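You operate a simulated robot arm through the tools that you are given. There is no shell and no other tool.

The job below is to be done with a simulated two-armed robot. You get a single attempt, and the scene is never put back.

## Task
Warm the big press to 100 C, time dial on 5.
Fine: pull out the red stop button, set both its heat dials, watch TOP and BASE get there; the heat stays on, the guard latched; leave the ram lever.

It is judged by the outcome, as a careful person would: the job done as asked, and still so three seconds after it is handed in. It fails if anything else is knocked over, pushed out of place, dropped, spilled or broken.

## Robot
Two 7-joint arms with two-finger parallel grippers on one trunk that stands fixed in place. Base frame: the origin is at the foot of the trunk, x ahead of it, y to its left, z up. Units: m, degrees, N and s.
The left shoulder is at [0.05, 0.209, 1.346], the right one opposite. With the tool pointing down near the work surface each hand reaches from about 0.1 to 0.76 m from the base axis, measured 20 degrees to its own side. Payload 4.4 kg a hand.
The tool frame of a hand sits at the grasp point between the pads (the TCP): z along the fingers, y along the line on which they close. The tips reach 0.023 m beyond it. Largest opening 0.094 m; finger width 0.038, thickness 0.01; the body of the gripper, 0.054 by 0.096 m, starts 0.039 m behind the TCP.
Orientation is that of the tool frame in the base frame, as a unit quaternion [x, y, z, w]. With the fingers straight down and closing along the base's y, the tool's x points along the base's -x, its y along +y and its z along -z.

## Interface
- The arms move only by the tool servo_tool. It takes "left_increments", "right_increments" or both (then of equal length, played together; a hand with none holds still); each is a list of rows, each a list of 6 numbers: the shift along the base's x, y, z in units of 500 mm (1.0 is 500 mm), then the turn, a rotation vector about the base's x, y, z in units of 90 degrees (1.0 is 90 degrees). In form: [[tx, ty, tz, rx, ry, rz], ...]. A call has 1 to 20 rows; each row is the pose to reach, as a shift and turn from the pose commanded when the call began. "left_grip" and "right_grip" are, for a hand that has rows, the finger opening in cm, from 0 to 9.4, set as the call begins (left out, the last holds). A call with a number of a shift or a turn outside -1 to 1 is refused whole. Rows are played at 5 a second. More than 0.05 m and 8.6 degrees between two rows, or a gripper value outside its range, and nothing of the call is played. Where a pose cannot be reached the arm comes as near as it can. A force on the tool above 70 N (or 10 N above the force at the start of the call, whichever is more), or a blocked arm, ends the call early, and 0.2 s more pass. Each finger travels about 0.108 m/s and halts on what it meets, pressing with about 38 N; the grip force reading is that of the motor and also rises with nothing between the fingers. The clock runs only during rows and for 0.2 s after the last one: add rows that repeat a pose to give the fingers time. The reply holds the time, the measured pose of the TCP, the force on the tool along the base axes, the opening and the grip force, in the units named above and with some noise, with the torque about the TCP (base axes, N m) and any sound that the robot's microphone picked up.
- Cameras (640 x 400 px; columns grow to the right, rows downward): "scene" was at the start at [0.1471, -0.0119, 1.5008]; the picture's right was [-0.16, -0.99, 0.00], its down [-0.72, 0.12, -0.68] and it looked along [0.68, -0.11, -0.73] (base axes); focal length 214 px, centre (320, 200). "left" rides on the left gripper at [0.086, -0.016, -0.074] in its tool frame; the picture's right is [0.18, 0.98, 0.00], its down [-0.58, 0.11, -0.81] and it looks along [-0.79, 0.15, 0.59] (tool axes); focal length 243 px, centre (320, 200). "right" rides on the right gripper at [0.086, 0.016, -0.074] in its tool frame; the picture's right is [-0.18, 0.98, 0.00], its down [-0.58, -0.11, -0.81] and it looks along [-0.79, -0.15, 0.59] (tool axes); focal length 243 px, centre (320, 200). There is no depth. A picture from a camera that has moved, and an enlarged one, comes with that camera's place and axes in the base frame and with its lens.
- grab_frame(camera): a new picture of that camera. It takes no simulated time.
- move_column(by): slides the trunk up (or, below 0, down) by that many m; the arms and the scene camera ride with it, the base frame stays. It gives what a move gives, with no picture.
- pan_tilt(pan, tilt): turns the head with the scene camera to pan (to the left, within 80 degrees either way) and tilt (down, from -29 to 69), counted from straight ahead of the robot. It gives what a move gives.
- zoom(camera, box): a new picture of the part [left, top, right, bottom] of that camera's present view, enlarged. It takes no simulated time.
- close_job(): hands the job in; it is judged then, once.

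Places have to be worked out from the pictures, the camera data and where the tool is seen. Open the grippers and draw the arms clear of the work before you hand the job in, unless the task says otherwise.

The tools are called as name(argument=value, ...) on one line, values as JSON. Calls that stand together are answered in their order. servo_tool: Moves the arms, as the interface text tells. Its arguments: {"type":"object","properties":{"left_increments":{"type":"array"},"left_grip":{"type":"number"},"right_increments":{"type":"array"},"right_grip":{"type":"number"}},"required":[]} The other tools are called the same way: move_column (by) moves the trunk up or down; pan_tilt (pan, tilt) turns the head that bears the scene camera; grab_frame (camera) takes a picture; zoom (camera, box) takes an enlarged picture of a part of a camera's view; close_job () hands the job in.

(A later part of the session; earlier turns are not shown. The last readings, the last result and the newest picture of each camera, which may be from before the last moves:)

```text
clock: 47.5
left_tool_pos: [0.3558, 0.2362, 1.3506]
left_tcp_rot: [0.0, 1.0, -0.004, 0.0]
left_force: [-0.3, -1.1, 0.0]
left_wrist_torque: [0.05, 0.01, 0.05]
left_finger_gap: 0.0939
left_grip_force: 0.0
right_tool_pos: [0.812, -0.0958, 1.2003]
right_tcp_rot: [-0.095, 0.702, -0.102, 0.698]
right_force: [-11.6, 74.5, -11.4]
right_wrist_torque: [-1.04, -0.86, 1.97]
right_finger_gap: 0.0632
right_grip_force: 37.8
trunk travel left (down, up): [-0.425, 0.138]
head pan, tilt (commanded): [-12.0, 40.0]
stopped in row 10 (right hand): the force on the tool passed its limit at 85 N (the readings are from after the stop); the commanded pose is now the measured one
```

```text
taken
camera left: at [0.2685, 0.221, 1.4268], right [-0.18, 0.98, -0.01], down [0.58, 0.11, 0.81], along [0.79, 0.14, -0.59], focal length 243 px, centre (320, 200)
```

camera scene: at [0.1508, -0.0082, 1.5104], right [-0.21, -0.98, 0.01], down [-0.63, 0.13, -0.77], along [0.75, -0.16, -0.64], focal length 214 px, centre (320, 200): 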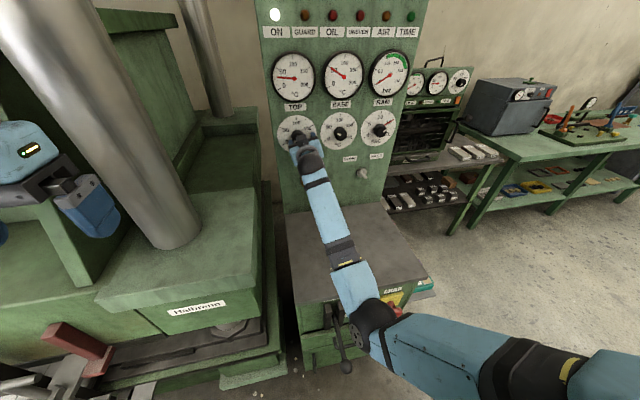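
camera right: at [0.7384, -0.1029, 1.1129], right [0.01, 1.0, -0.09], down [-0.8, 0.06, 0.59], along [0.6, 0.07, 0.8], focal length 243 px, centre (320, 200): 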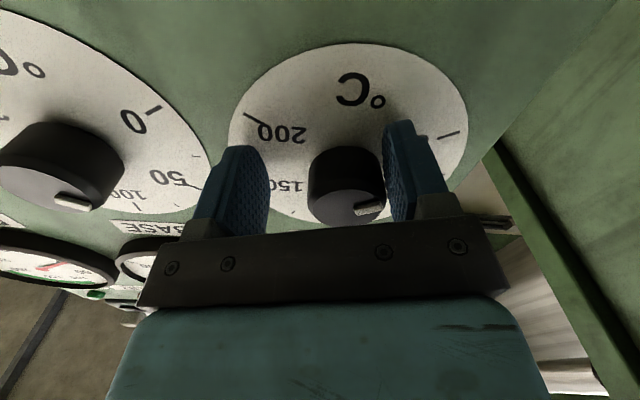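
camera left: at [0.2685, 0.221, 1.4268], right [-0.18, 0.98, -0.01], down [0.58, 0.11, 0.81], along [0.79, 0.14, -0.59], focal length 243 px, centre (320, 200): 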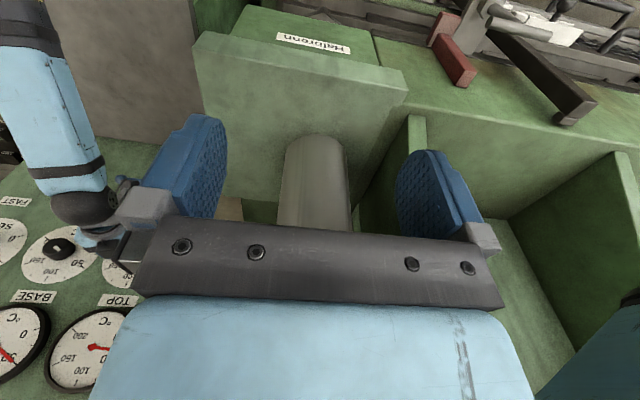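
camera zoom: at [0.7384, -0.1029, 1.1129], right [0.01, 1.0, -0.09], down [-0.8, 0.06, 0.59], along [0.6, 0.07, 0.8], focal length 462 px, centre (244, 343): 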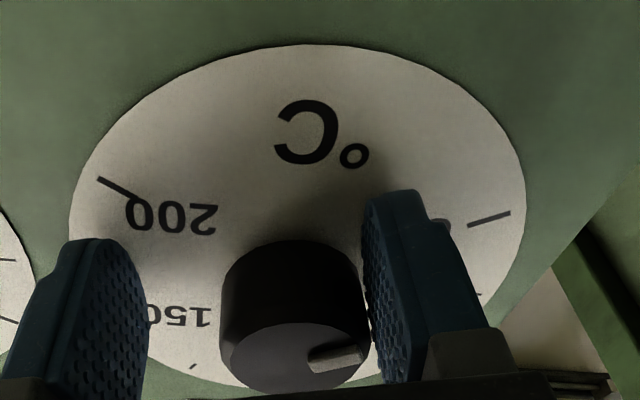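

The elbow has swung inward over the desk front while the hand was pulled off its axis; the knob marker is still about at 0. I open the fingers, let the hand settle, and back off 8 cm.

servo_tool(right_increments=[[0, 0, 0, 0, 0, 0], [0, 0, 0, 0, 0, 0], [0, 0, 0, 0, 0, 0]], right_grip=9.4)

grab_frame(camera="scene")

grab_frame(camera="right")

```text
clock: 48.2
left_tool_pos: [0.3557, 0.2285, 1.3544]
left_tcp_rot: [-0.001, 1.0, -0.001, 0.0]
left_force: [1.0, -0.4, -0.3]
left_wrist_torque: [0.02, 0.02, -0.01]
left_finger_gap: 0.094
left_grip_force: 0.1
right_tool_pos: [0.8138, -0.1123, 1.1968]
right_tcp_rot: [-0.084, 0.706, -0.103, 0.696]
right_force: [1.1, 1.4, 0.3]
right_wrist_torque: [0.04, 0.0, 0.0]
right_finger_gap: 0.0938
right_grip_force: 0.0
trunk travel left (down, up): [-0.425, 0.138]
head pan, tilt (commanded): [-12.0, 40.0]
```

```text
taken
camera scene: at [0.1516, -0.0177, 1.5107], right [-0.21, -0.98, 0.0], down [-0.63, 0.13, -0.77], along [0.75, -0.16, -0.64], focal length 214 px, centre (320, 200)
```

scene: 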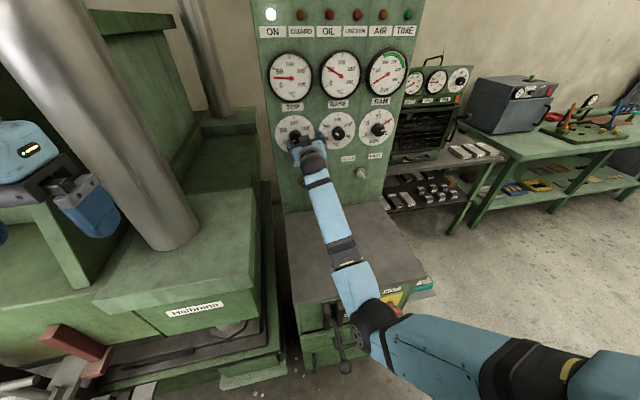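

```text
taken
camera right: at [0.7387, -0.1174, 1.1099], right [0.03, 1.0, -0.08], down [-0.8, 0.07, 0.6], along [0.6, 0.05, 0.8], focal length 243 px, centre (320, 200)
```

right: 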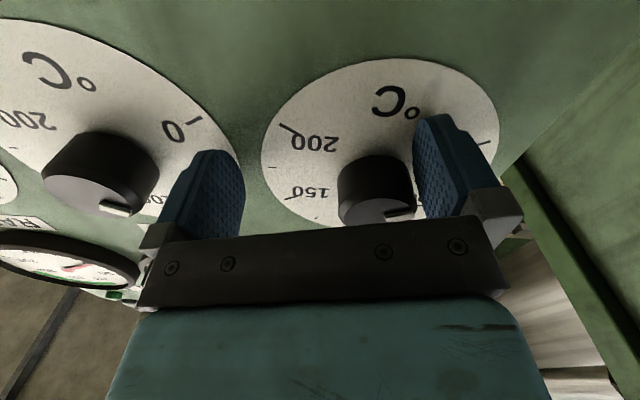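

After release the hand settled at y=-0.112, so the arm simply could not hold the TOP knob axis in that posture. I back straight out.

servo_tool(right_increments=[[-0.03, 0.01, 0, 0, 0, 0], [-0.08, 0.01, 0, 0, 0, 0], [-0.14, 0.01, 0, 0, 0, 0], [-0.2, 0.01, 0, 0, 0, 0]])

grab_frame(camera="scene")

grab_frame(camera="right")

```text
clock: 48.8
left_tool_pos: [0.3591, 0.2331, 1.3499]
left_tcp_rot: [0.001, 1.0, -0.002, -0.001]
left_force: [-0.6, -1.7, 0.8]
left_wrist_torque: [0.03, -0.05, -0.02]
left_finger_gap: 0.0938
left_grip_force: 0.0
right_tool_pos: [0.8021, -0.1092, 1.212]
right_tcp_rot: [-0.094, 0.697, -0.113, 0.702]
right_force: [24.3, 57.9, -25.6]
right_wrist_torque: [-0.94, 0.53, 0.29]
right_finger_gap: 0.0945
right_grip_force: 0.7
trunk travel left (down, up): [-0.425, 0.138]
head pan, tilt (commanded): [-12.0, 40.0]
stopped in row 2 (right hand): the force on the tool passed its limit at 147 N (the readings are from after the stop); the commanded pose is now the measured one
```

```text
taken
camera scene: at [0.1559, -0.0121, 1.5099], right [-0.21, -0.98, 0.0], down [-0.63, 0.13, -0.76], along [0.75, -0.16, -0.64], focal length 214 px, centre (320, 200)
```

scene: 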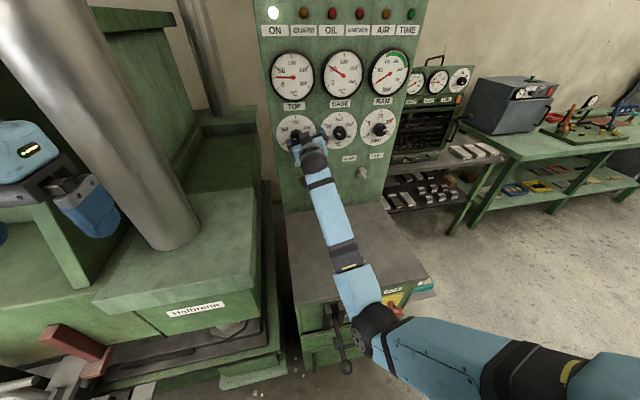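

```text
taken
camera right: at [0.7283, -0.1158, 1.124], right [0.03, 0.99, -0.11], down [-0.81, 0.09, 0.58], along [0.59, 0.07, 0.81], focal length 243 px, centre (320, 200)
```

right: 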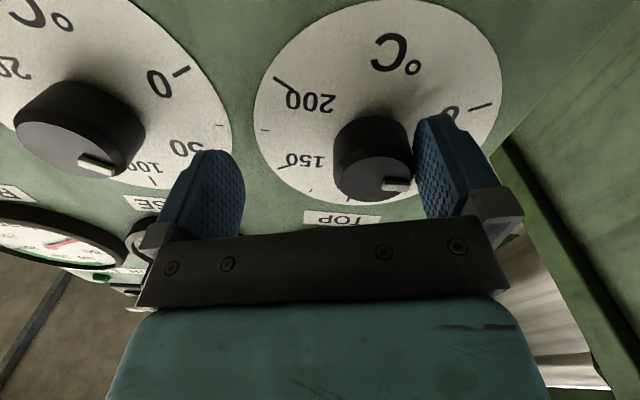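

Still wedged: the posture near this limit pushes the left finger against the knob. I undo the roll toward -60°, where the same position was reachable, with a small shift back to the knob axis.

servo_tool(right_increments=[[0, 0.01, 0, -0.04, 0, 0], [0, 0.02, 0, -0.08, 0, 0], [0, 0.03, 0, -0.13, 0, 0]])

grab_frame(camera="right")

```text
clock: 49.6
left_tool_pos: [0.3549, 0.2276, 1.354]
left_tcp_rot: [-0.001, 1.0, -0.001, 0.0]
left_force: [-0.2, -0.3, -0.3]
left_wrist_torque: [0.01, -0.01, 0.03]
left_finger_gap: 0.0941
left_grip_force: 0.1
right_tool_pos: [0.7958, -0.1029, 1.2187]
right_tcp_rot: [-0.156, 0.679, -0.185, 0.693]
right_force: [0.8, -0.9, -0.4]
right_wrist_torque: [-0.02, 0.01, -0.01]
right_finger_gap: 0.0941
right_grip_force: 0.1
trunk travel left (down, up): [-0.425, 0.138]
head pan, tilt (commanded): [-12.0, 40.0]
```

```text
taken
camera right: at [0.7237, -0.1271, 1.1329], right [0.04, 0.95, -0.3], down [-0.82, 0.2, 0.54], along [0.58, 0.22, 0.79], focal length 243 px, centre (320, 200)
```

right: 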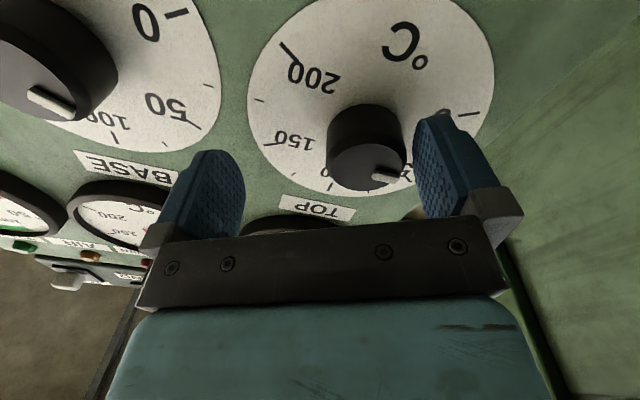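

Forces are back to zero. I continue rolling back and centring, then retract.

servo_tool(right_increments=[[0, 0.01, 0, -0.07, 0, 0], [0, 0.02, 0, -0.14, 0, 0], [-0.01, 0.03, -0.004, -0.21, 0, 0], [-0.01, 0.04, -0.006, -0.28, 0, 0]])

grab_frame(camera="right")

```text
clock: 50.6
left_tool_pos: [0.3565, 0.2282, 1.3536]
left_tcp_rot: [0.0, 1.0, 0.0, 0.0]
left_force: [0.5, -0.7, -0.1]
left_wrist_torque: [0.0, 0.02, 0.01]
left_finger_gap: 0.0938
left_grip_force: 0.1
right_tool_pos: [0.7917, -0.082, 1.214]
right_tcp_rot: [-0.305, 0.623, -0.328, 0.641]
right_force: [-0.9, -0.5, -0.1]
right_wrist_torque: [0.03, 0.03, -0.01]
right_finger_gap: 0.0938
right_grip_force: 0.1
trunk travel left (down, up): [-0.425, 0.138]
head pan, tilt (commanded): [-12.0, 40.0]
```

```text
taken
camera right: at [0.7194, -0.14, 1.147], right [0.04, 0.74, -0.68], down [-0.82, 0.41, 0.4], along [0.58, 0.54, 0.62], focal length 243 px, centre (320, 200)
```

right: 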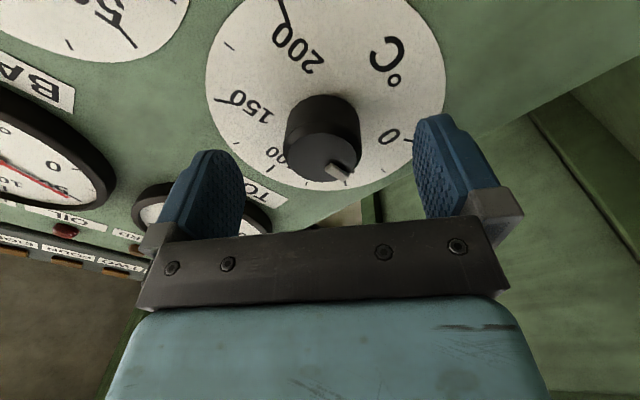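

Free again. I retract to x≈0.72 and look at how the elbow sits.

servo_tool(right_increments=[[-0.05, 0, 0, -0.03, 0, 0], [-0.1, 0, 0, -0.06, 0, 0], [-0.145, 0, 0, -0.1, 0, 0], [-0.145, 0, 0, -0.1, 0, 0]])

grab_frame(camera="scene")

```text
clock: 51.6
left_tool_pos: [0.3571, 0.2271, 1.3533]
left_tcp_rot: [0.0, 1.0, -0.001, 0.0]
left_force: [0.8, -0.7, 0.5]
left_wrist_torque: [-0.01, 0.02, -0.01]
left_finger_gap: 0.0941
left_grip_force: 0.1
right_tool_pos: [0.7194, -0.0809, 1.2155]
right_tcp_rot: [-0.354, 0.595, -0.376, 0.615]
right_force: [0.2, 0.1, -1.0]
right_wrist_torque: [-0.02, -0.02, 0.0]
right_finger_gap: 0.0944
right_grip_force: 0.0
trunk travel left (down, up): [-0.425, 0.138]
head pan, tilt (commanded): [-12.0, 40.0]
```

```text
taken
camera scene: at [0.1518, -0.0167, 1.5106], right [-0.21, -0.98, 0.0], down [-0.63, 0.13, -0.77], along [0.75, -0.16, -0.64], focal length 214 px, centre (320, 200)
```

scene: 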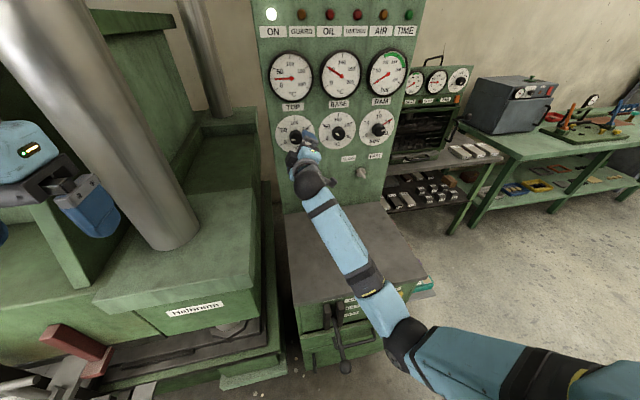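

The roll joint seems near its positive limit here, with the elbow being dragged inward. I test the other way in free space: rolling to about -120°.

servo_tool(right_increments=[[0, 0.004, 0, -0.0833, 0, 0], [0, 0.004, 0, -0.1667, 0, 0], [0, 0.004, 0, -0.25, 0, 0], [0, 0.004, 0, -0.3333, 0, 0], [0, 0.004, 0, -0.4167, 0, 0], [0, 0.004, 0, -0.5, 0, 0], [0, 0.004, 0, -0.5833, 0, 0], [0, 0.004, 0, -0.6667, 0, 0], [0, 0.004, 0, -0.6667, 0, 0]])

grab_frame(camera="scene")

grab_frame(camera="right")

```text
clock: 53.6
left_tool_pos: [0.3564, 0.2286, 1.3524]
left_tcp_rot: [0.0, 1.0, 0.0, 0.0]
left_force: [-0.1, -0.7, -0.2]
left_wrist_torque: [0.04, -0.01, 0.03]
left_finger_gap: 0.0941
left_grip_force: 0.0
right_tool_pos: [0.7196, -0.0787, 1.2151]
right_tcp_rot: [0.615, -0.326, 0.623, -0.356]
right_force: [0.0, -0.4, 0.4]
right_wrist_torque: [-0.01, 0.01, 0.02]
right_finger_gap: 0.0938
right_grip_force: 0.1
trunk travel left (down, up): [-0.425, 0.138]
head pan, tilt (commanded): [-12.0, 40.0]
```

```text
taken
camera scene: at [0.1514, -0.0167, 1.5107], right [-0.21, -0.98, 0.0], down [-0.63, 0.13, -0.77], along [0.75, -0.16, -0.64], focal length 214 px, centre (320, 200)
```

scene: 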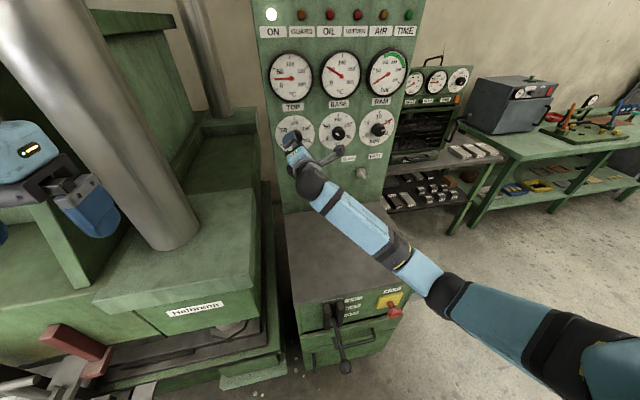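

```text
taken
camera right: at [0.6471, -0.1636, 1.2462], right [0.04, -0.37, -0.93], down [-0.82, 0.53, -0.24], along [0.58, 0.77, -0.28], focal length 243 px, centre (320, 200)
```

right: 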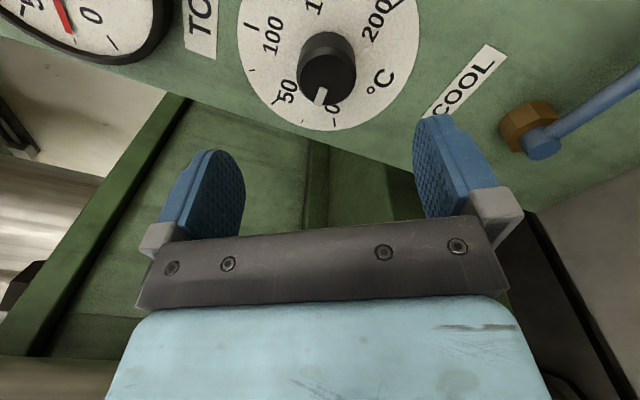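

-120° works well and the elbow is back out. I test further to about -180°, also trimming the small tilt of the hand.

servo_tool(right_increments=[[0, 0, 0, -0.08, 0.0025, -0.0025], [0, 0, 0, -0.16, 0.005, -0.005], [0, 0, 0, -0.24, 0.0075, -0.0075], [0, 0, 0, -0.32, 0.01, -0.01], [0, 0, 0, -0.4, 0.012, -0.012], [0, 0, 0, -0.48, 0.015, -0.015], [0, 0, 0, -0.56, 0.018, -0.018], [0, 0, 0, -0.64, 0.02, -0.02], [0, 0, 0, -0.64, 0.02, -0.02]])

grab_frame(camera="scene")

grab_frame(camera="right")

```text
clock: 55.6
left_tool_pos: [0.3557, 0.2282, 1.3539]
left_tcp_rot: [0.0, 1.0, 0.0, 0.0]
left_force: [0.9, 0.3, 0.3]
left_wrist_torque: [0.03, 0.02, -0.01]
left_finger_gap: 0.0941
left_grip_force: 0.0
right_tool_pos: [0.7188, -0.0785, 1.2148]
right_tcp_rot: [0.715, -0.002, 0.7, 0.0]
right_force: [0.1, -1.1, 0.4]
right_wrist_torque: [0.02, -0.01, -0.02]
right_finger_gap: 0.0941
right_grip_force: 0.0
trunk travel left (down, up): [-0.425, 0.138]
head pan, tilt (commanded): [-12.0, 40.0]
```

```text
taken
camera scene: at [0.1514, -0.0168, 1.5107], right [-0.21, -0.98, 0.0], down [-0.63, 0.13, -0.77], along [0.75, -0.16, -0.64], focal length 214 px, centre (320, 200)
```

scene: 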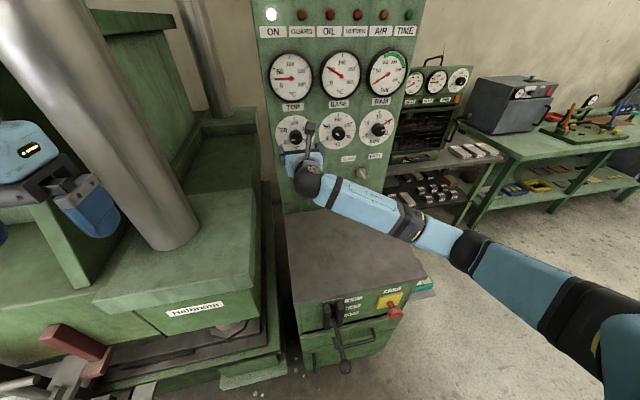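

```text
taken
camera right: at [0.6477, -0.096, 1.3034], right [0.0, -0.98, -0.19], down [-0.82, 0.11, -0.56], along [0.57, 0.15, -0.8], focal length 243 px, centre (320, 200)
```

right: 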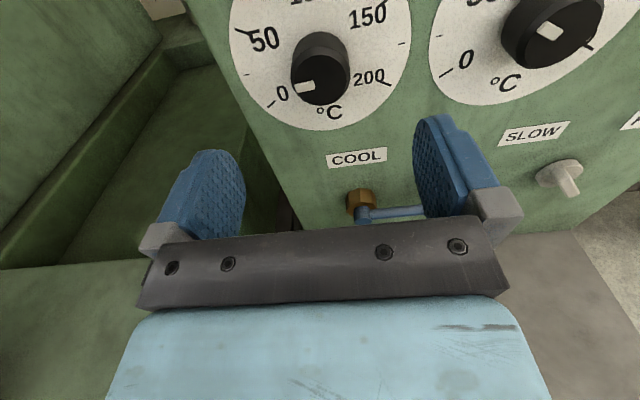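

-180° is reachable too and gives an upright view, so the TOP turn will run from -180° to about -60°. I zoom to verify the TOP knob position.

zoom(camera="right", box=[240, 20, 400, 120])

zoom(camera="scene", box=[260, 0, 420, 100])

```text
4.00 times, centred on (320, 70) of right
camera zoom: at [0.6477, -0.096, 1.3034], right [0.0, -0.98, -0.19], down [-0.82, 0.11, -0.56], along [0.57, 0.15, -0.8], focal length 970 px, centre (320, 720)
```

zoom: 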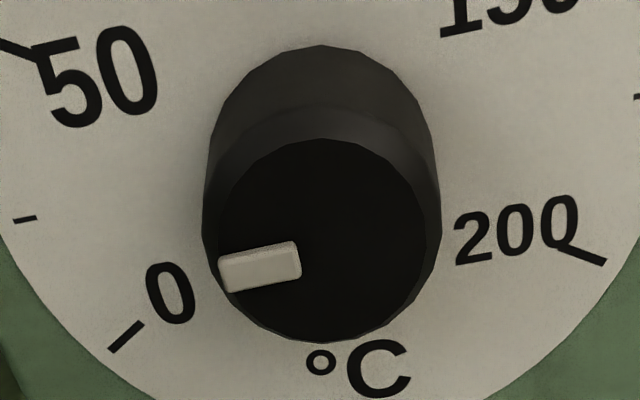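

```text
4.00 times, centred on (340, 50) of scene
camera zoom: at [0.1514, -0.0168, 1.5107], right [-0.21, -0.98, 0.0], down [-0.63, 0.13, -0.77], along [0.75, -0.16, -0.64], focal length 858 px, centre (240, 800)
```

zoom: 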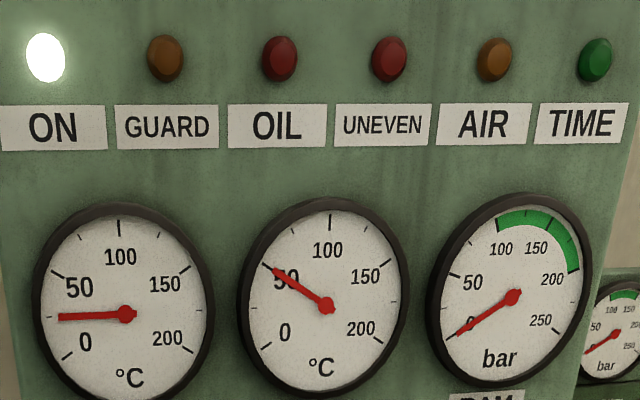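

The knob is exactly where predicted ((0.811, -0.079, 1.215)). I trim the tilt and advance onto the TOP knob.

servo_tool(right_increments=[[0.05, 0, 0, 0, -0.014, 0], [0.1, 0, 0, 0, -0.014, 0], [0.14, -0.001, 0, 0, -0.014, 0], [0.175, -0.001, 0, 0, -0.014, 0], [0.175, -0.001, 0, 0, -0.014, 0]])

grab_frame(camera="right")

```text
clock: 56.8
left_tool_pos: [0.3557, 0.228, 1.3539]
left_tcp_rot: [0.0, 1.0, 0.0, 0.0]
left_force: [-0.7, 0.0, -0.7]
left_wrist_torque: [0.02, 0.02, -0.01]
left_finger_gap: 0.0943
left_grip_force: 0.2
right_tool_pos: [0.8056, -0.0799, 1.2146]
right_tcp_rot: [0.707, -0.003, 0.707, -0.001]
right_force: [-0.1, 1.2, 0.5]
right_wrist_torque: [0.03, -0.02, 0.03]
right_finger_gap: 0.0938
right_grip_force: 0.1
trunk travel left (down, up): [-0.425, 0.138]
head pan, tilt (commanded): [-12.0, 40.0]
```

```text
taken
camera right: at [0.7318, -0.0972, 1.3015], right [0.0, -0.98, -0.19], down [-0.81, 0.11, -0.58], along [0.59, 0.15, -0.79], focal length 243 px, centre (320, 200)
```

right: 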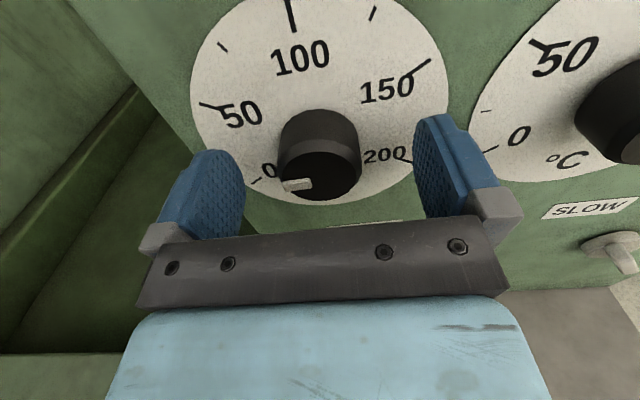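

The knob is centred. I close on it and check the grip before turning.

servo_tool(right_increments=[[0, 0, 0, 0, 0, 0], [0, 0, 0, 0, 0, 0], [0, 0, 0, 0, 0, 0], [0, 0, 0, 0, 0, 0]], right_grip=3.0)

zoom(camera="right", box=[200, 60, 440, 210])

```text
clock: 57.8
left_tool_pos: [0.3561, 0.228, 1.3526]
left_tcp_rot: [0.0, 1.0, 0.0, 0.001]
left_force: [0.0, -0.1, 0.6]
left_wrist_torque: [-0.02, 0.0, -0.02]
left_finger_gap: 0.094
left_grip_force: 0.2
right_tool_pos: [0.8056, -0.081, 1.2142]
right_tcp_rot: [0.707, -0.001, 0.707, -0.001]
right_force: [2.8, 0.9, 0.6]
right_wrist_torque: [-0.01, 0.08, 0.02]
right_finger_gap: 0.0413
right_grip_force: 44.9
trunk travel left (down, up): [-0.425, 0.138]
head pan, tilt (commanded): [-12.0, 40.0]
```

```text
2.67 times, centred on (320, 135) of right
camera zoom: at [0.7321, -0.0969, 1.3013], right [0.0, -0.98, -0.19], down [-0.81, 0.11, -0.58], along [0.59, 0.15, -0.79], focal length 647 px, centre (320, 373)
```

zoom: 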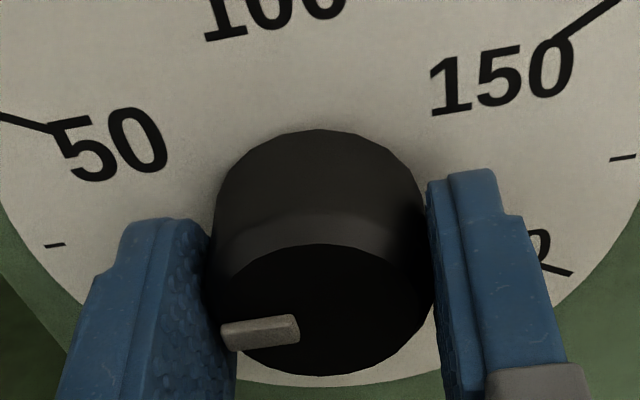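

Clean grip. I turn +52° (7 rows) first and check that the knob follows.

servo_tool(right_increments=[[0, 0, 0, 0.0833, 0, 0], [0, 0, 0, 0.1667, 0, 0], [0, 0, 0, 0.25, 0, 0], [0, 0, 0, 0.3333, 0, 0], [0, 0, 0, 0.4167, 0, 0], [0, 0, 0, 0.5, 0, 0], [0, 0, 0, 0.5833, 0, 0]])

grab_frame(camera="right")

zoom(camera="scene", box=[260, 0, 420, 100])

```text
clock: 59.4
left_tool_pos: [0.3558, 0.2285, 1.3545]
left_tcp_rot: [0.0, 1.0, 0.0, 0.0]
left_force: [-0.1, 0.7, 0.8]
left_wrist_torque: [0.02, 0.03, -0.01]
left_finger_gap: 0.0938
left_grip_force: 0.1
right_tool_pos: [0.807, -0.0803, 1.2153]
right_tcp_rot: [0.633, -0.314, 0.633, -0.315]
right_force: [-5.7, 0.8, -1.4]
right_wrist_torque: [-0.01, 0.62, 0.17]
right_finger_gap: 0.0415
right_grip_force: 44.6
trunk travel left (down, up): [-0.425, 0.138]
head pan, tilt (commanded): [-12.0, 40.0]
```

```text
taken
camera right: at [0.7321, -0.1587, 1.2543], right [0.0, -0.45, -0.89], down [-0.81, 0.53, -0.26], along [0.59, 0.72, -0.36], focal length 243 px, centre (320, 200)
```

right: 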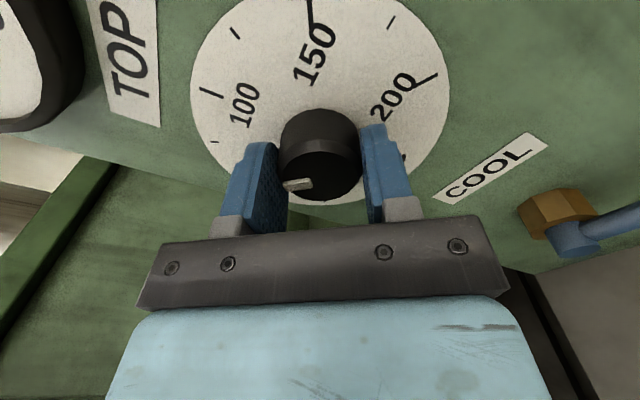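

```text
4.00 times, centred on (340, 50) of scene
camera zoom: at [0.1506, -0.0165, 1.5108], right [-0.21, -0.98, 0.0], down [-0.63, 0.13, -0.77], along [0.75, -0.16, -0.64], focal length 858 px, centre (240, 800)
```

zoom: 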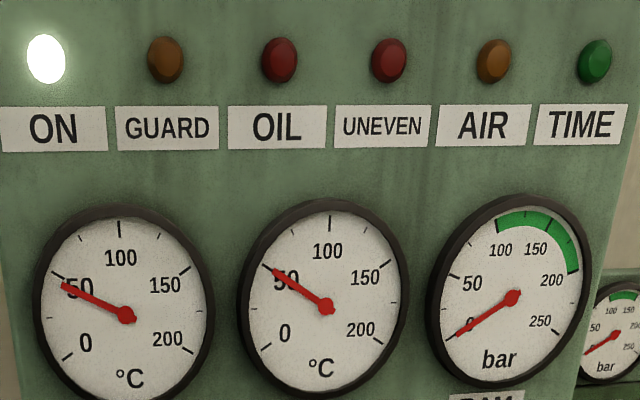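

The knob follows and TOP rises toward 50. I go on +30° to about 75 °C.

servo_tool(right_increments=[[0, 0, 0, 0.0833, 0, 0], [0, 0, 0, 0.1667, 0, 0], [0, 0, 0, 0.25, 0, 0], [0, 0, 0, 0.3333, 0, 0]])

zoom(camera="scene", box=[260, 0, 420, 100])

```text
clock: 60.4
left_tool_pos: [0.3552, 0.2281, 1.3539]
left_tcp_rot: [0.0, 1.0, 0.001, 0.0]
left_force: [0.6, -0.7, 0.8]
left_wrist_torque: [0.0, 0.02, 0.0]
left_finger_gap: 0.0943
left_grip_force: 0.1
right_tool_pos: [0.8076, -0.08, 1.2151]
right_tcp_rot: [0.53, -0.468, 0.53, -0.467]
right_force: [-15.6, 1.3, -8.8]
right_wrist_torque: [0.0, 0.2, 0.49]
right_finger_gap: 0.0415
right_grip_force: 45.2
trunk travel left (down, up): [-0.425, 0.138]
head pan, tilt (commanded): [-12.0, 40.0]
```

```text
4.00 times, centred on (340, 50) of scene
camera zoom: at [0.15, -0.0168, 1.5108], right [-0.21, -0.98, 0.0], down [-0.63, 0.13, -0.77], along [0.75, -0.16, -0.64], focal length 858 px, centre (240, 800)
```

zoom: 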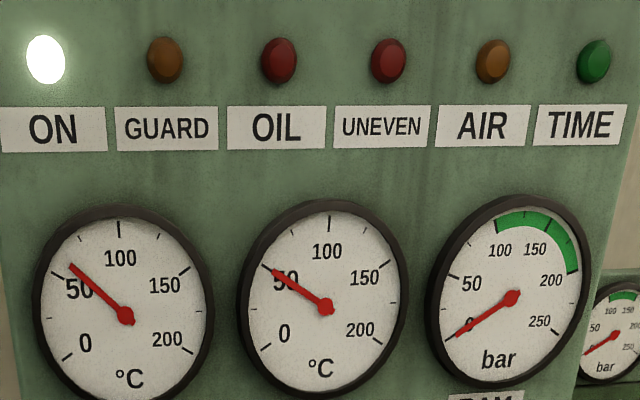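

TOP passes 58 °C toward ~74. I release, back off and move over to BASE, rolling to about -150°.

servo_tool(right_increments=[[0, 0, 0, 0, 0, 0], [0, 0, 0, 0, 0, 0], [-0.06, 0, 0, 0, 0, 0], [-0.12, 0, 0, 0, 0, 0], [-0.17, 0, 0, 0, 0, 0], [-0.17, -0.036, 0, -0.074, 0, 0], [-0.17, -0.073, 0, -0.148, 0, 0], [-0.17, -0.109, 0, -0.222, 0, 0], [-0.17, -0.145, 0, -0.296, 0, 0], [-0.17, -0.181, 0, -0.37, 0, 0], [-0.17, -0.218, 0, -0.444, 0, 0], [-0.17, -0.254, 0, -0.518, 0, 0], [-0.17, -0.29, 0, -0.59, 0, 0], [-0.17, -0.29, 0, -0.59, 0, 0]], right_grip=9.4)

grab_frame(camera="right")

zoom(camera="right", box=[240, 20, 400, 120])

zoom(camera="scene", box=[260, 0, 420, 180])

```text
clock: 63.4
left_tool_pos: [0.355, 0.2289, 1.3538]
left_tcp_rot: [0.0, 1.0, 0.0, 0.0]
left_force: [0.2, 0.2, -0.7]
left_wrist_torque: [0.03, -0.02, 0.01]
left_finger_gap: 0.094
left_grip_force: 0.0
right_tool_pos: [0.7221, -0.2242, 1.2142]
right_tcp_rot: [0.683, -0.182, 0.684, -0.179]
right_force: [0.0, -0.4, -0.8]
right_wrist_torque: [0.01, 0.0, 0.01]
right_finger_gap: 0.0936
right_grip_force: 0.1
trunk travel left (down, up): [-0.425, 0.138]
head pan, tilt (commanded): [-12.0, 40.0]
```

```text
taken
camera right: at [0.6476, -0.2813, 1.2823], right [0.0, -0.76, -0.65], down [-0.81, 0.38, -0.45], along [0.59, 0.52, -0.62], focal length 243 px, centre (320, 200)
```

right: 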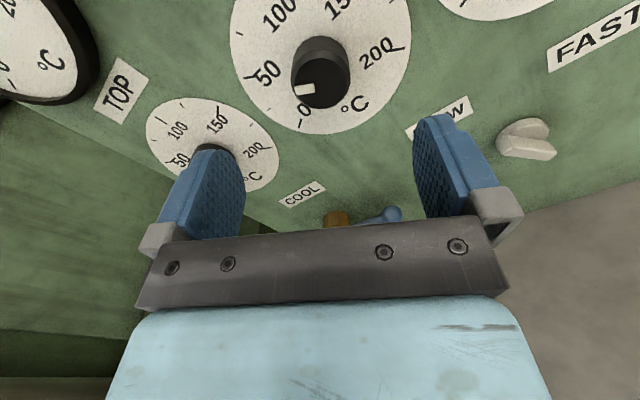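

```text
4.00 times, centred on (320, 70) of right
camera zoom: at [0.6476, -0.2813, 1.2823], right [0.0, -0.76, -0.65], down [-0.81, 0.38, -0.45], along [0.59, 0.52, -0.62], focal length 970 px, centre (320, 720)
```

zoom: 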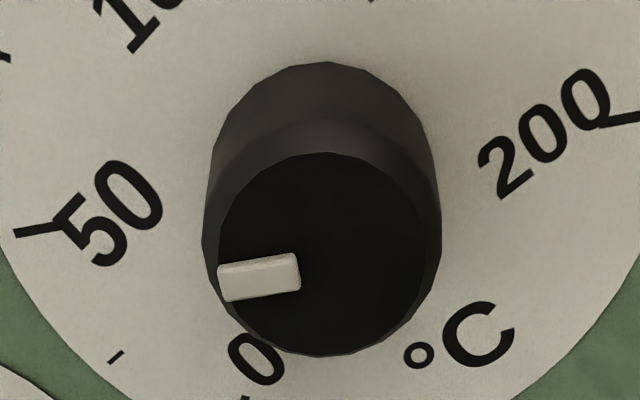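

```text
2.22 times, centred on (340, 90) of scene
camera zoom: at [0.1516, -0.0164, 1.5107], right [-0.21, -0.98, 0.0], down [-0.63, 0.13, -0.77], along [0.75, -0.16, -0.64], focal length 477 px, centre (276, 444)
```

zoom: 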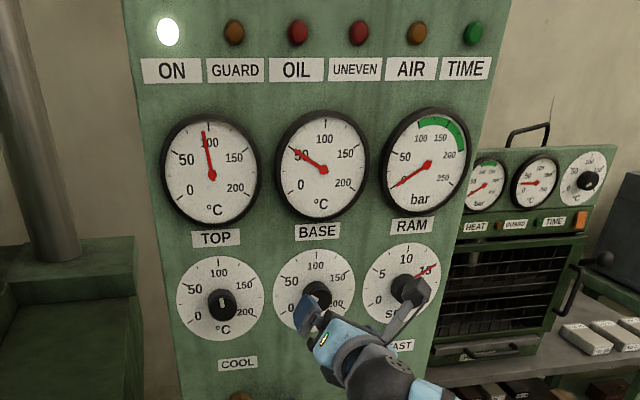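

TOP gauge already shows about 95 and its marker looks nearly upright. I zoom to read dial and gauges.

zoom(camera="scene", box=[260, 40, 360, 102])

zoom(camera="scene", box=[265, 105, 345, 165])

```text
6.40 times, centred on (310, 71) of scene
camera zoom: at [0.1516, -0.0164, 1.5107], right [-0.21, -0.98, 0.0], down [-0.63, 0.13, -0.77], along [0.75, -0.16, -0.64], focal length 1373 px, centre (384, 1026)
```

zoom: 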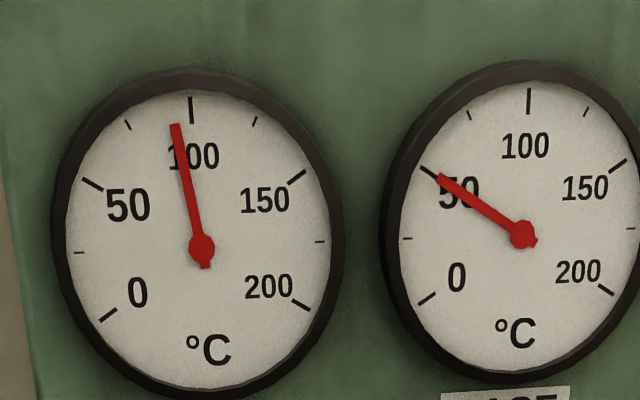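

```text
6.67 times, centred on (305, 135) of scene
camera zoom: at [0.1516, -0.0164, 1.5107], right [-0.21, -0.98, 0.0], down [-0.63, 0.13, -0.77], along [0.75, -0.16, -0.64], focal length 1430 px, centre (420, 633)
```

zoom: 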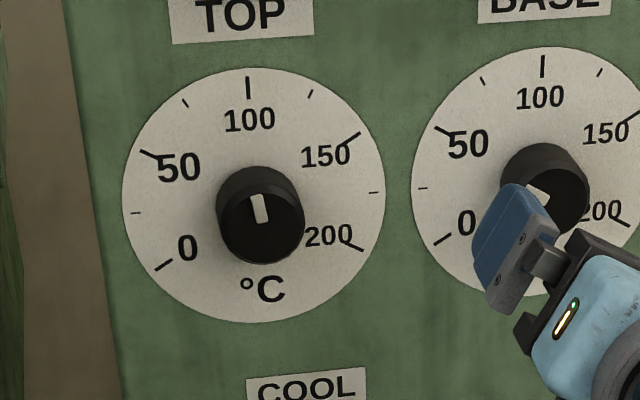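

TOP is at about 94 °C; UNEVEN stays dark. Now BASE: it is aligned in the view as predicted, so I advance onto it.

servo_tool(right_increments=[[0.05, 0, 0, 0, 0, 0], [0.1, 0, 0.001, 0, 0, 0], [0.14, -0.001, 0.001, 0, 0, 0], [0.17, -0.001, 0.001, 0, 0, 0], [0.17, -0.001, 0.001, 0, 0, 0]])

grab_frame(camera="right")

```text
clock: 64.6
left_tool_pos: [0.3554, 0.2292, 1.3538]
left_tcp_rot: [0.0, 1.0, 0.0, 0.0]
left_force: [-0.3, -0.2, -0.1]
left_wrist_torque: [0.02, 0.0, 0.0]
left_finger_gap: 0.094
left_grip_force: 0.0
right_tool_pos: [0.8067, -0.2248, 1.2152]
right_tcp_rot: [0.683, -0.181, 0.684, -0.181]
right_force: [0.2, -0.1, -0.7]
right_wrist_torque: [0.0, 0.0, 0.0]
right_finger_gap: 0.094
right_grip_force: 0.0
trunk travel left (down, up): [-0.425, 0.138]
head pan, tilt (commanded): [-12.0, 40.0]
```

```text
taken
camera right: at [0.7332, -0.2827, 1.2824], right [0.0, -0.76, -0.65], down [-0.81, 0.38, -0.45], along [0.59, 0.52, -0.61], focal length 243 px, centre (320, 200)
```

right: 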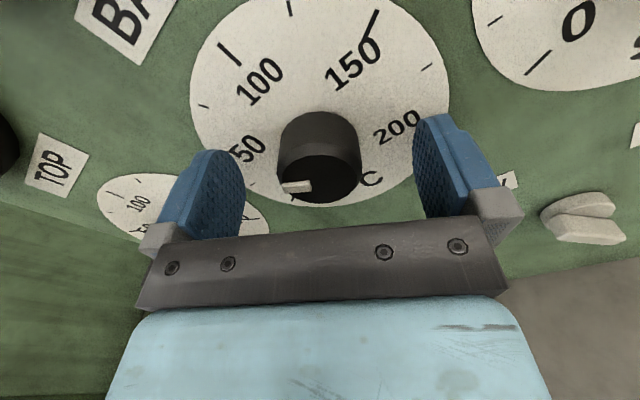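

Centred. I close the fingers on the BASE knob.

servo_tool(right_increments=[[0, 0, 0, 0, 0, 0], [0, 0, 0, 0, 0, 0], [0, 0, 0, 0, 0, 0], [0, 0, 0, 0, 0, 0]], right_grip=3.0)

zoom(camera="right", box=[200, 60, 440, 210])

zoom(camera="scene", box=[260, 40, 360, 102])

```text
clock: 65.6
left_tool_pos: [0.3557, 0.2281, 1.3533]
left_tcp_rot: [0.0, 1.0, 0.0, 0.0]
left_force: [-0.2, -0.2, 0.6]
left_wrist_torque: [0.01, -0.02, 0.0]
left_finger_gap: 0.094
left_grip_force: 0.0
right_tool_pos: [0.8082, -0.2257, 1.2144]
right_tcp_rot: [0.683, -0.181, 0.684, -0.181]
right_force: [2.4, 2.2, 2.4]
right_wrist_torque: [-0.01, 0.25, 0.5]
right_finger_gap: 0.0415
right_grip_force: 44.6
trunk travel left (down, up): [-0.425, 0.138]
head pan, tilt (commanded): [-12.0, 40.0]
```

```text
2.67 times, centred on (320, 135) of right
camera zoom: at [0.7337, -0.2822, 1.2824], right [0.0, -0.76, -0.65], down [-0.81, 0.38, -0.45], along [0.59, 0.52, -0.62], focal length 647 px, centre (320, 373)
```

zoom: 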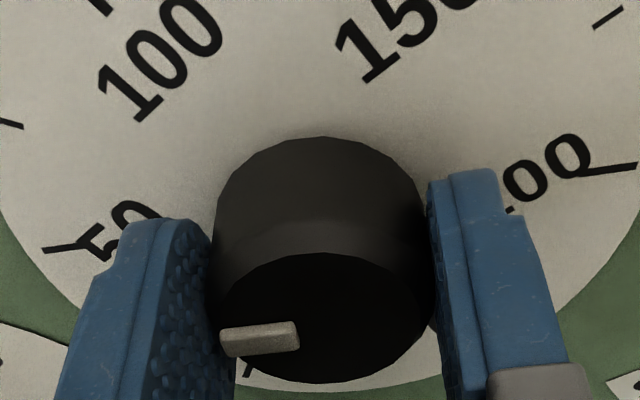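

```text
6.40 times, centred on (310, 71) of scene
camera zoom: at [0.1518, -0.0164, 1.5107], right [-0.21, -0.98, 0.0], down [-0.63, 0.13, -0.77], along [0.75, -0.16, -0.64], focal length 1373 px, centre (384, 1026)
```

zoom: 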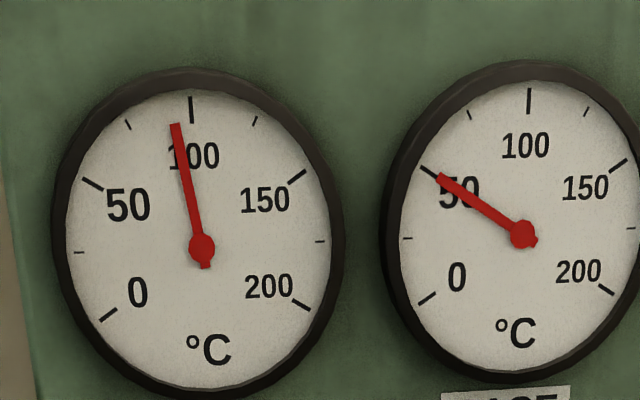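

Gauges steady: TOP 94, BASE 50. I turn BASE +60° to 100.

servo_tool(right_increments=[[0, 0, 0, 0.0833, 0, 0], [0, 0, 0, 0.1667, 0, 0], [0, 0, 0, 0.25, 0, 0], [0, 0, 0, 0.3333, 0, 0], [0, 0, 0, 0.4167, 0, 0], [0, 0, 0, 0.5, 0, 0], [0, 0, 0, 0.5833, 0, 0], [0, 0, 0, 0.6667, 0, 0], [0, 0, 0, 0.6667, 0, 0]])

zoom(camera="right", box=[200, 60, 440, 210])

zoom(camera="scene", box=[260, 0, 420, 100])

```text
clock: 67.6
left_tool_pos: [0.357, 0.2286, 1.3537]
left_tcp_rot: [0.001, 1.0, 0.001, 0.0]
left_force: [1.2, 0.5, -0.6]
left_wrist_torque: [0.04, 0.0, -0.01]
left_finger_gap: 0.0937
left_grip_force: 0.0
right_tool_pos: [0.807, -0.2256, 1.2151]
right_tcp_rot: [0.502, -0.5, 0.501, -0.498]
right_force: [3.0, 5.6, -1.3]
right_wrist_torque: [0.02, -0.33, 0.15]
right_finger_gap: 0.0414
right_grip_force: 45.2
trunk travel left (down, up): [-0.425, 0.138]
head pan, tilt (commanded): [-12.0, 40.0]
```

```text
2.67 times, centred on (320, 135) of right
camera zoom: at [0.7336, -0.3119, 1.1996], right [0.0, 0.18, -0.98], down [-0.81, 0.58, 0.11], along [0.59, 0.79, 0.14], focal length 647 px, centre (320, 373)
```

zoom: 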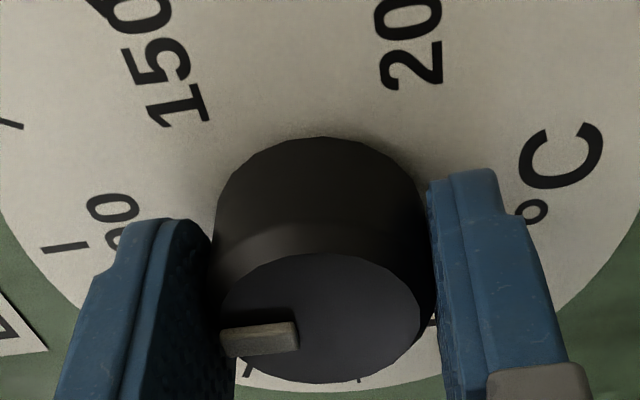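

```text
4.00 times, centred on (340, 50) of scene
camera zoom: at [0.1521, -0.0158, 1.5106], right [-0.21, -0.98, 0.0], down [-0.63, 0.13, -0.77], along [0.75, -0.16, -0.64], focal length 858 px, centre (240, 800)
```

zoom: 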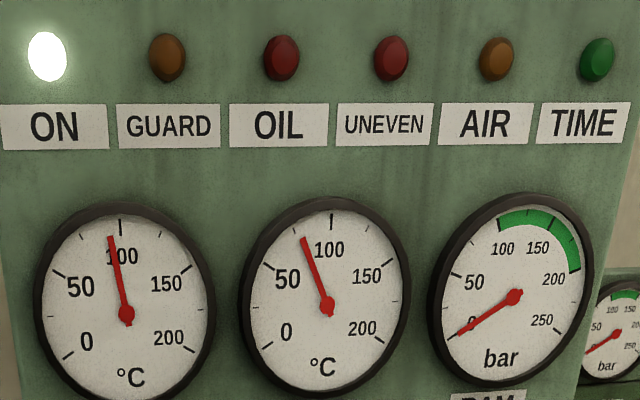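

BASE is at about 85 and rising. I hold two seconds to read where it settles.

servo_tool(right_increments=[[0, 0, 0, 0, 0, 0], [0, 0, 0, 0, 0, 0], [0, 0, 0, 0, 0, 0], [0, 0, 0, 0, 0, 0], [0, 0, 0, 0, 0, 0], [0, 0, 0, 0, 0, 0], [0, 0, 0, 0, 0, 0], [0, 0, 0, 0, 0, 0], [0, 0, 0, 0, 0, 0], [0, 0, 0, 0, 0, 0]])

zoom(camera="scene", box=[260, 40, 360, 102])

```text
clock: 69.8
left_tool_pos: [0.3564, 0.2297, 1.3528]
left_tcp_rot: [0.0, 1.0, 0.0, 0.0]
left_force: [0.2, -1.1, 0.3]
left_wrist_torque: [0.0, 0.0, -0.04]
left_finger_gap: 0.0937
left_grip_force: 0.2
right_tool_pos: [0.8072, -0.2258, 1.2156]
right_tcp_rot: [0.502, -0.499, 0.502, -0.498]
right_force: [4.3, 5.9, -0.4]
right_wrist_torque: [0.0, -0.06, 0.03]
right_finger_gap: 0.0416
right_grip_force: 44.7
trunk travel left (down, up): [-0.425, 0.138]
head pan, tilt (commanded): [-12.0, 40.0]
```

```text
6.40 times, centred on (310, 71) of scene
camera zoom: at [0.1521, -0.0158, 1.5106], right [-0.21, -0.98, 0.0], down [-0.63, 0.13, -0.77], along [0.75, -0.16, -0.64], focal length 1373 px, centre (384, 1026)
```

zoom: 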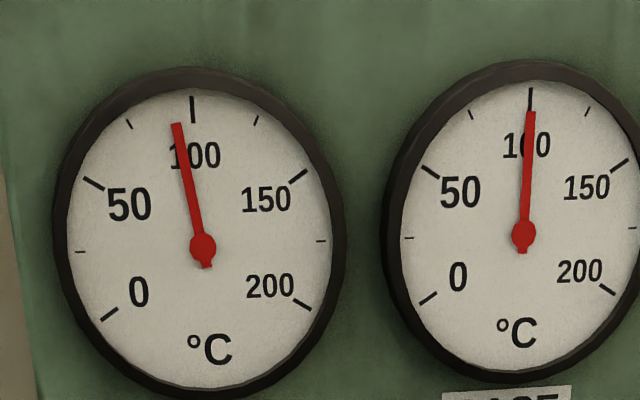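

BASE settles right at 100. I release, back off, and shift to TOP for its last few degrees.

servo_tool(right_increments=[[0, 0, 0, 0, 0, 0], [0, 0, 0, 0, 0, 0], [-0.06, 0, 0, 0, 0, 0], [-0.12, 0, 0, 0, 0, 0], [-0.17, 0, 0, 0, 0, 0], [-0.17, 0.073, 0, -0.02, 0, 0], [-0.17, 0.146, 0, -0.04, 0, 0], [-0.17, 0.219, 0, -0.06, 0, 0], [-0.17, 0.292, 0, -0.083, 0, 0], [-0.17, 0.292, 0, -0.083, 0, 0]], right_grip=9.4)

zoom(camera="scene", box=[260, 40, 360, 102])

zoom(camera="scene", box=[270, 105, 410, 165])

grab_frame(camera="right")

zoom(camera="right", box=[240, 20, 400, 120])

```text
clock: 72.0
left_tool_pos: [0.3561, 0.2276, 1.355]
left_tcp_rot: [0.0, 1.0, 0.0, -0.001]
left_force: [-1.1, 0.3, -0.4]
left_wrist_torque: [0.05, 0.0, 0.01]
left_finger_gap: 0.0941
left_grip_force: 0.1
right_tool_pos: [0.7218, -0.0787, 1.2164]
right_tcp_rot: [0.533, -0.465, 0.533, -0.465]
right_force: [0.4, 0.0, 0.0]
right_wrist_torque: [-0.03, 0.02, 0.02]
right_finger_gap: 0.0941
right_grip_force: 0.1
trunk travel left (down, up): [-0.425, 0.138]
head pan, tilt (commanded): [-12.0, 40.0]
```

```text
6.40 times, centred on (310, 71) of scene
camera zoom: at [0.1512, -0.0179, 1.5107], right [-0.21, -0.98, 0.0], down [-0.63, 0.13, -0.77], along [0.75, -0.16, -0.64], focal length 1373 px, centre (384, 1026)
```

zoom: 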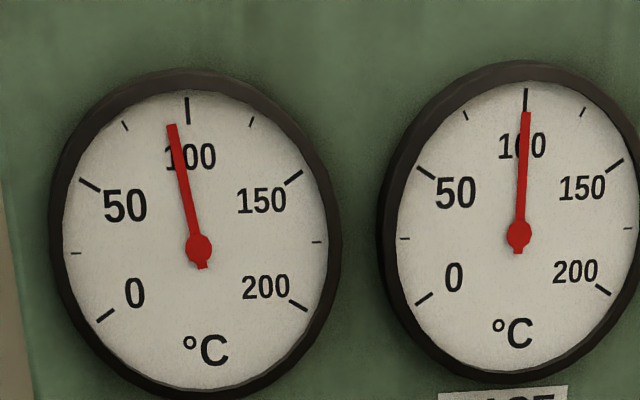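

```text
4.57 times, centred on (340, 135) of scene
camera zoom: at [0.1512, -0.0179, 1.5107], right [-0.21, -0.98, 0.0], down [-0.63, 0.13, -0.77], along [0.75, -0.16, -0.64], focal length 980 px, centre (229, 497)
```

zoom: 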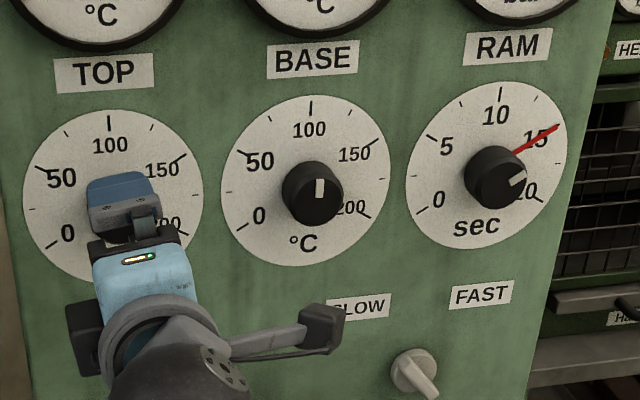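

```text
taken
camera right: at [0.6487, -0.1683, 1.2118], right [0.0, 0.05, -1.0], down [-0.81, 0.59, 0.03], along [0.59, 0.8, 0.04], focal length 243 px, centre (320, 200)
```

right: 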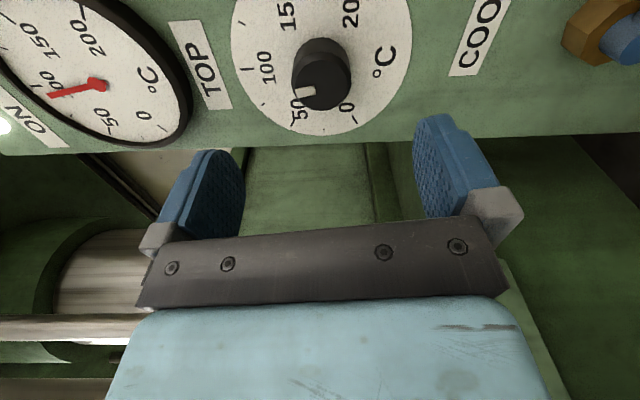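

```text
4.00 times, centred on (320, 70) of right
camera zoom: at [0.6487, -0.1683, 1.2118], right [0.0, 0.05, -1.0], down [-0.81, 0.59, 0.03], along [0.59, 0.8, 0.04], focal length 970 px, centre (320, 720)
```

zoom: 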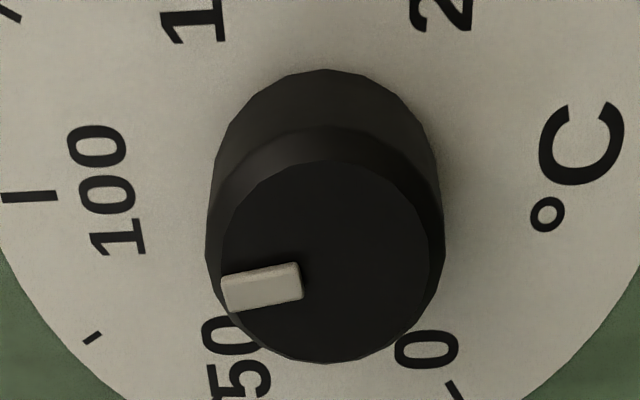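

TOP reads about 93-94, BASE 100. I advance on the TOP knob again, for +8°.

servo_tool(right_increments=[[0.05, 0, 0, 0, 0, 0], [0.1, -0.001, -0.001, 0, 0, 0], [0.14, -0.001, -0.002, 0, 0, 0], [0.17, -0.001, -0.002, 0, 0, 0], [0.17, -0.001, -0.002, 0, 0, 0]])

grab_frame(camera="right")

```text
clock: 73.2
left_tool_pos: [0.3559, 0.2284, 1.3538]
left_tcp_rot: [0.0, 1.0, 0.0, 0.0]
left_force: [0.2, 0.1, 0.7]
left_wrist_torque: [0.0, -0.01, 0.0]
left_finger_gap: 0.094
left_grip_force: 0.0
right_tool_pos: [0.8072, -0.0804, 1.2148]
right_tcp_rot: [0.533, -0.466, 0.533, -0.464]
right_force: [-1.1, -0.3, 0.2]
right_wrist_torque: [0.01, 0.03, -0.02]
right_finger_gap: 0.0939
right_grip_force: 0.0
trunk travel left (down, up): [-0.425, 0.138]
head pan, tilt (commanded): [-12.0, 40.0]
```

```text
taken
camera right: at [0.7324, -0.1689, 1.2111], right [0.0, 0.05, -1.0], down [-0.81, 0.59, 0.03], along [0.59, 0.8, 0.04], focal length 243 px, centre (320, 200)
```

right: 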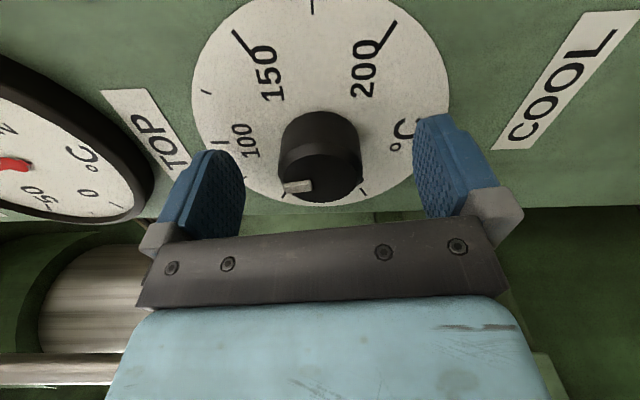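

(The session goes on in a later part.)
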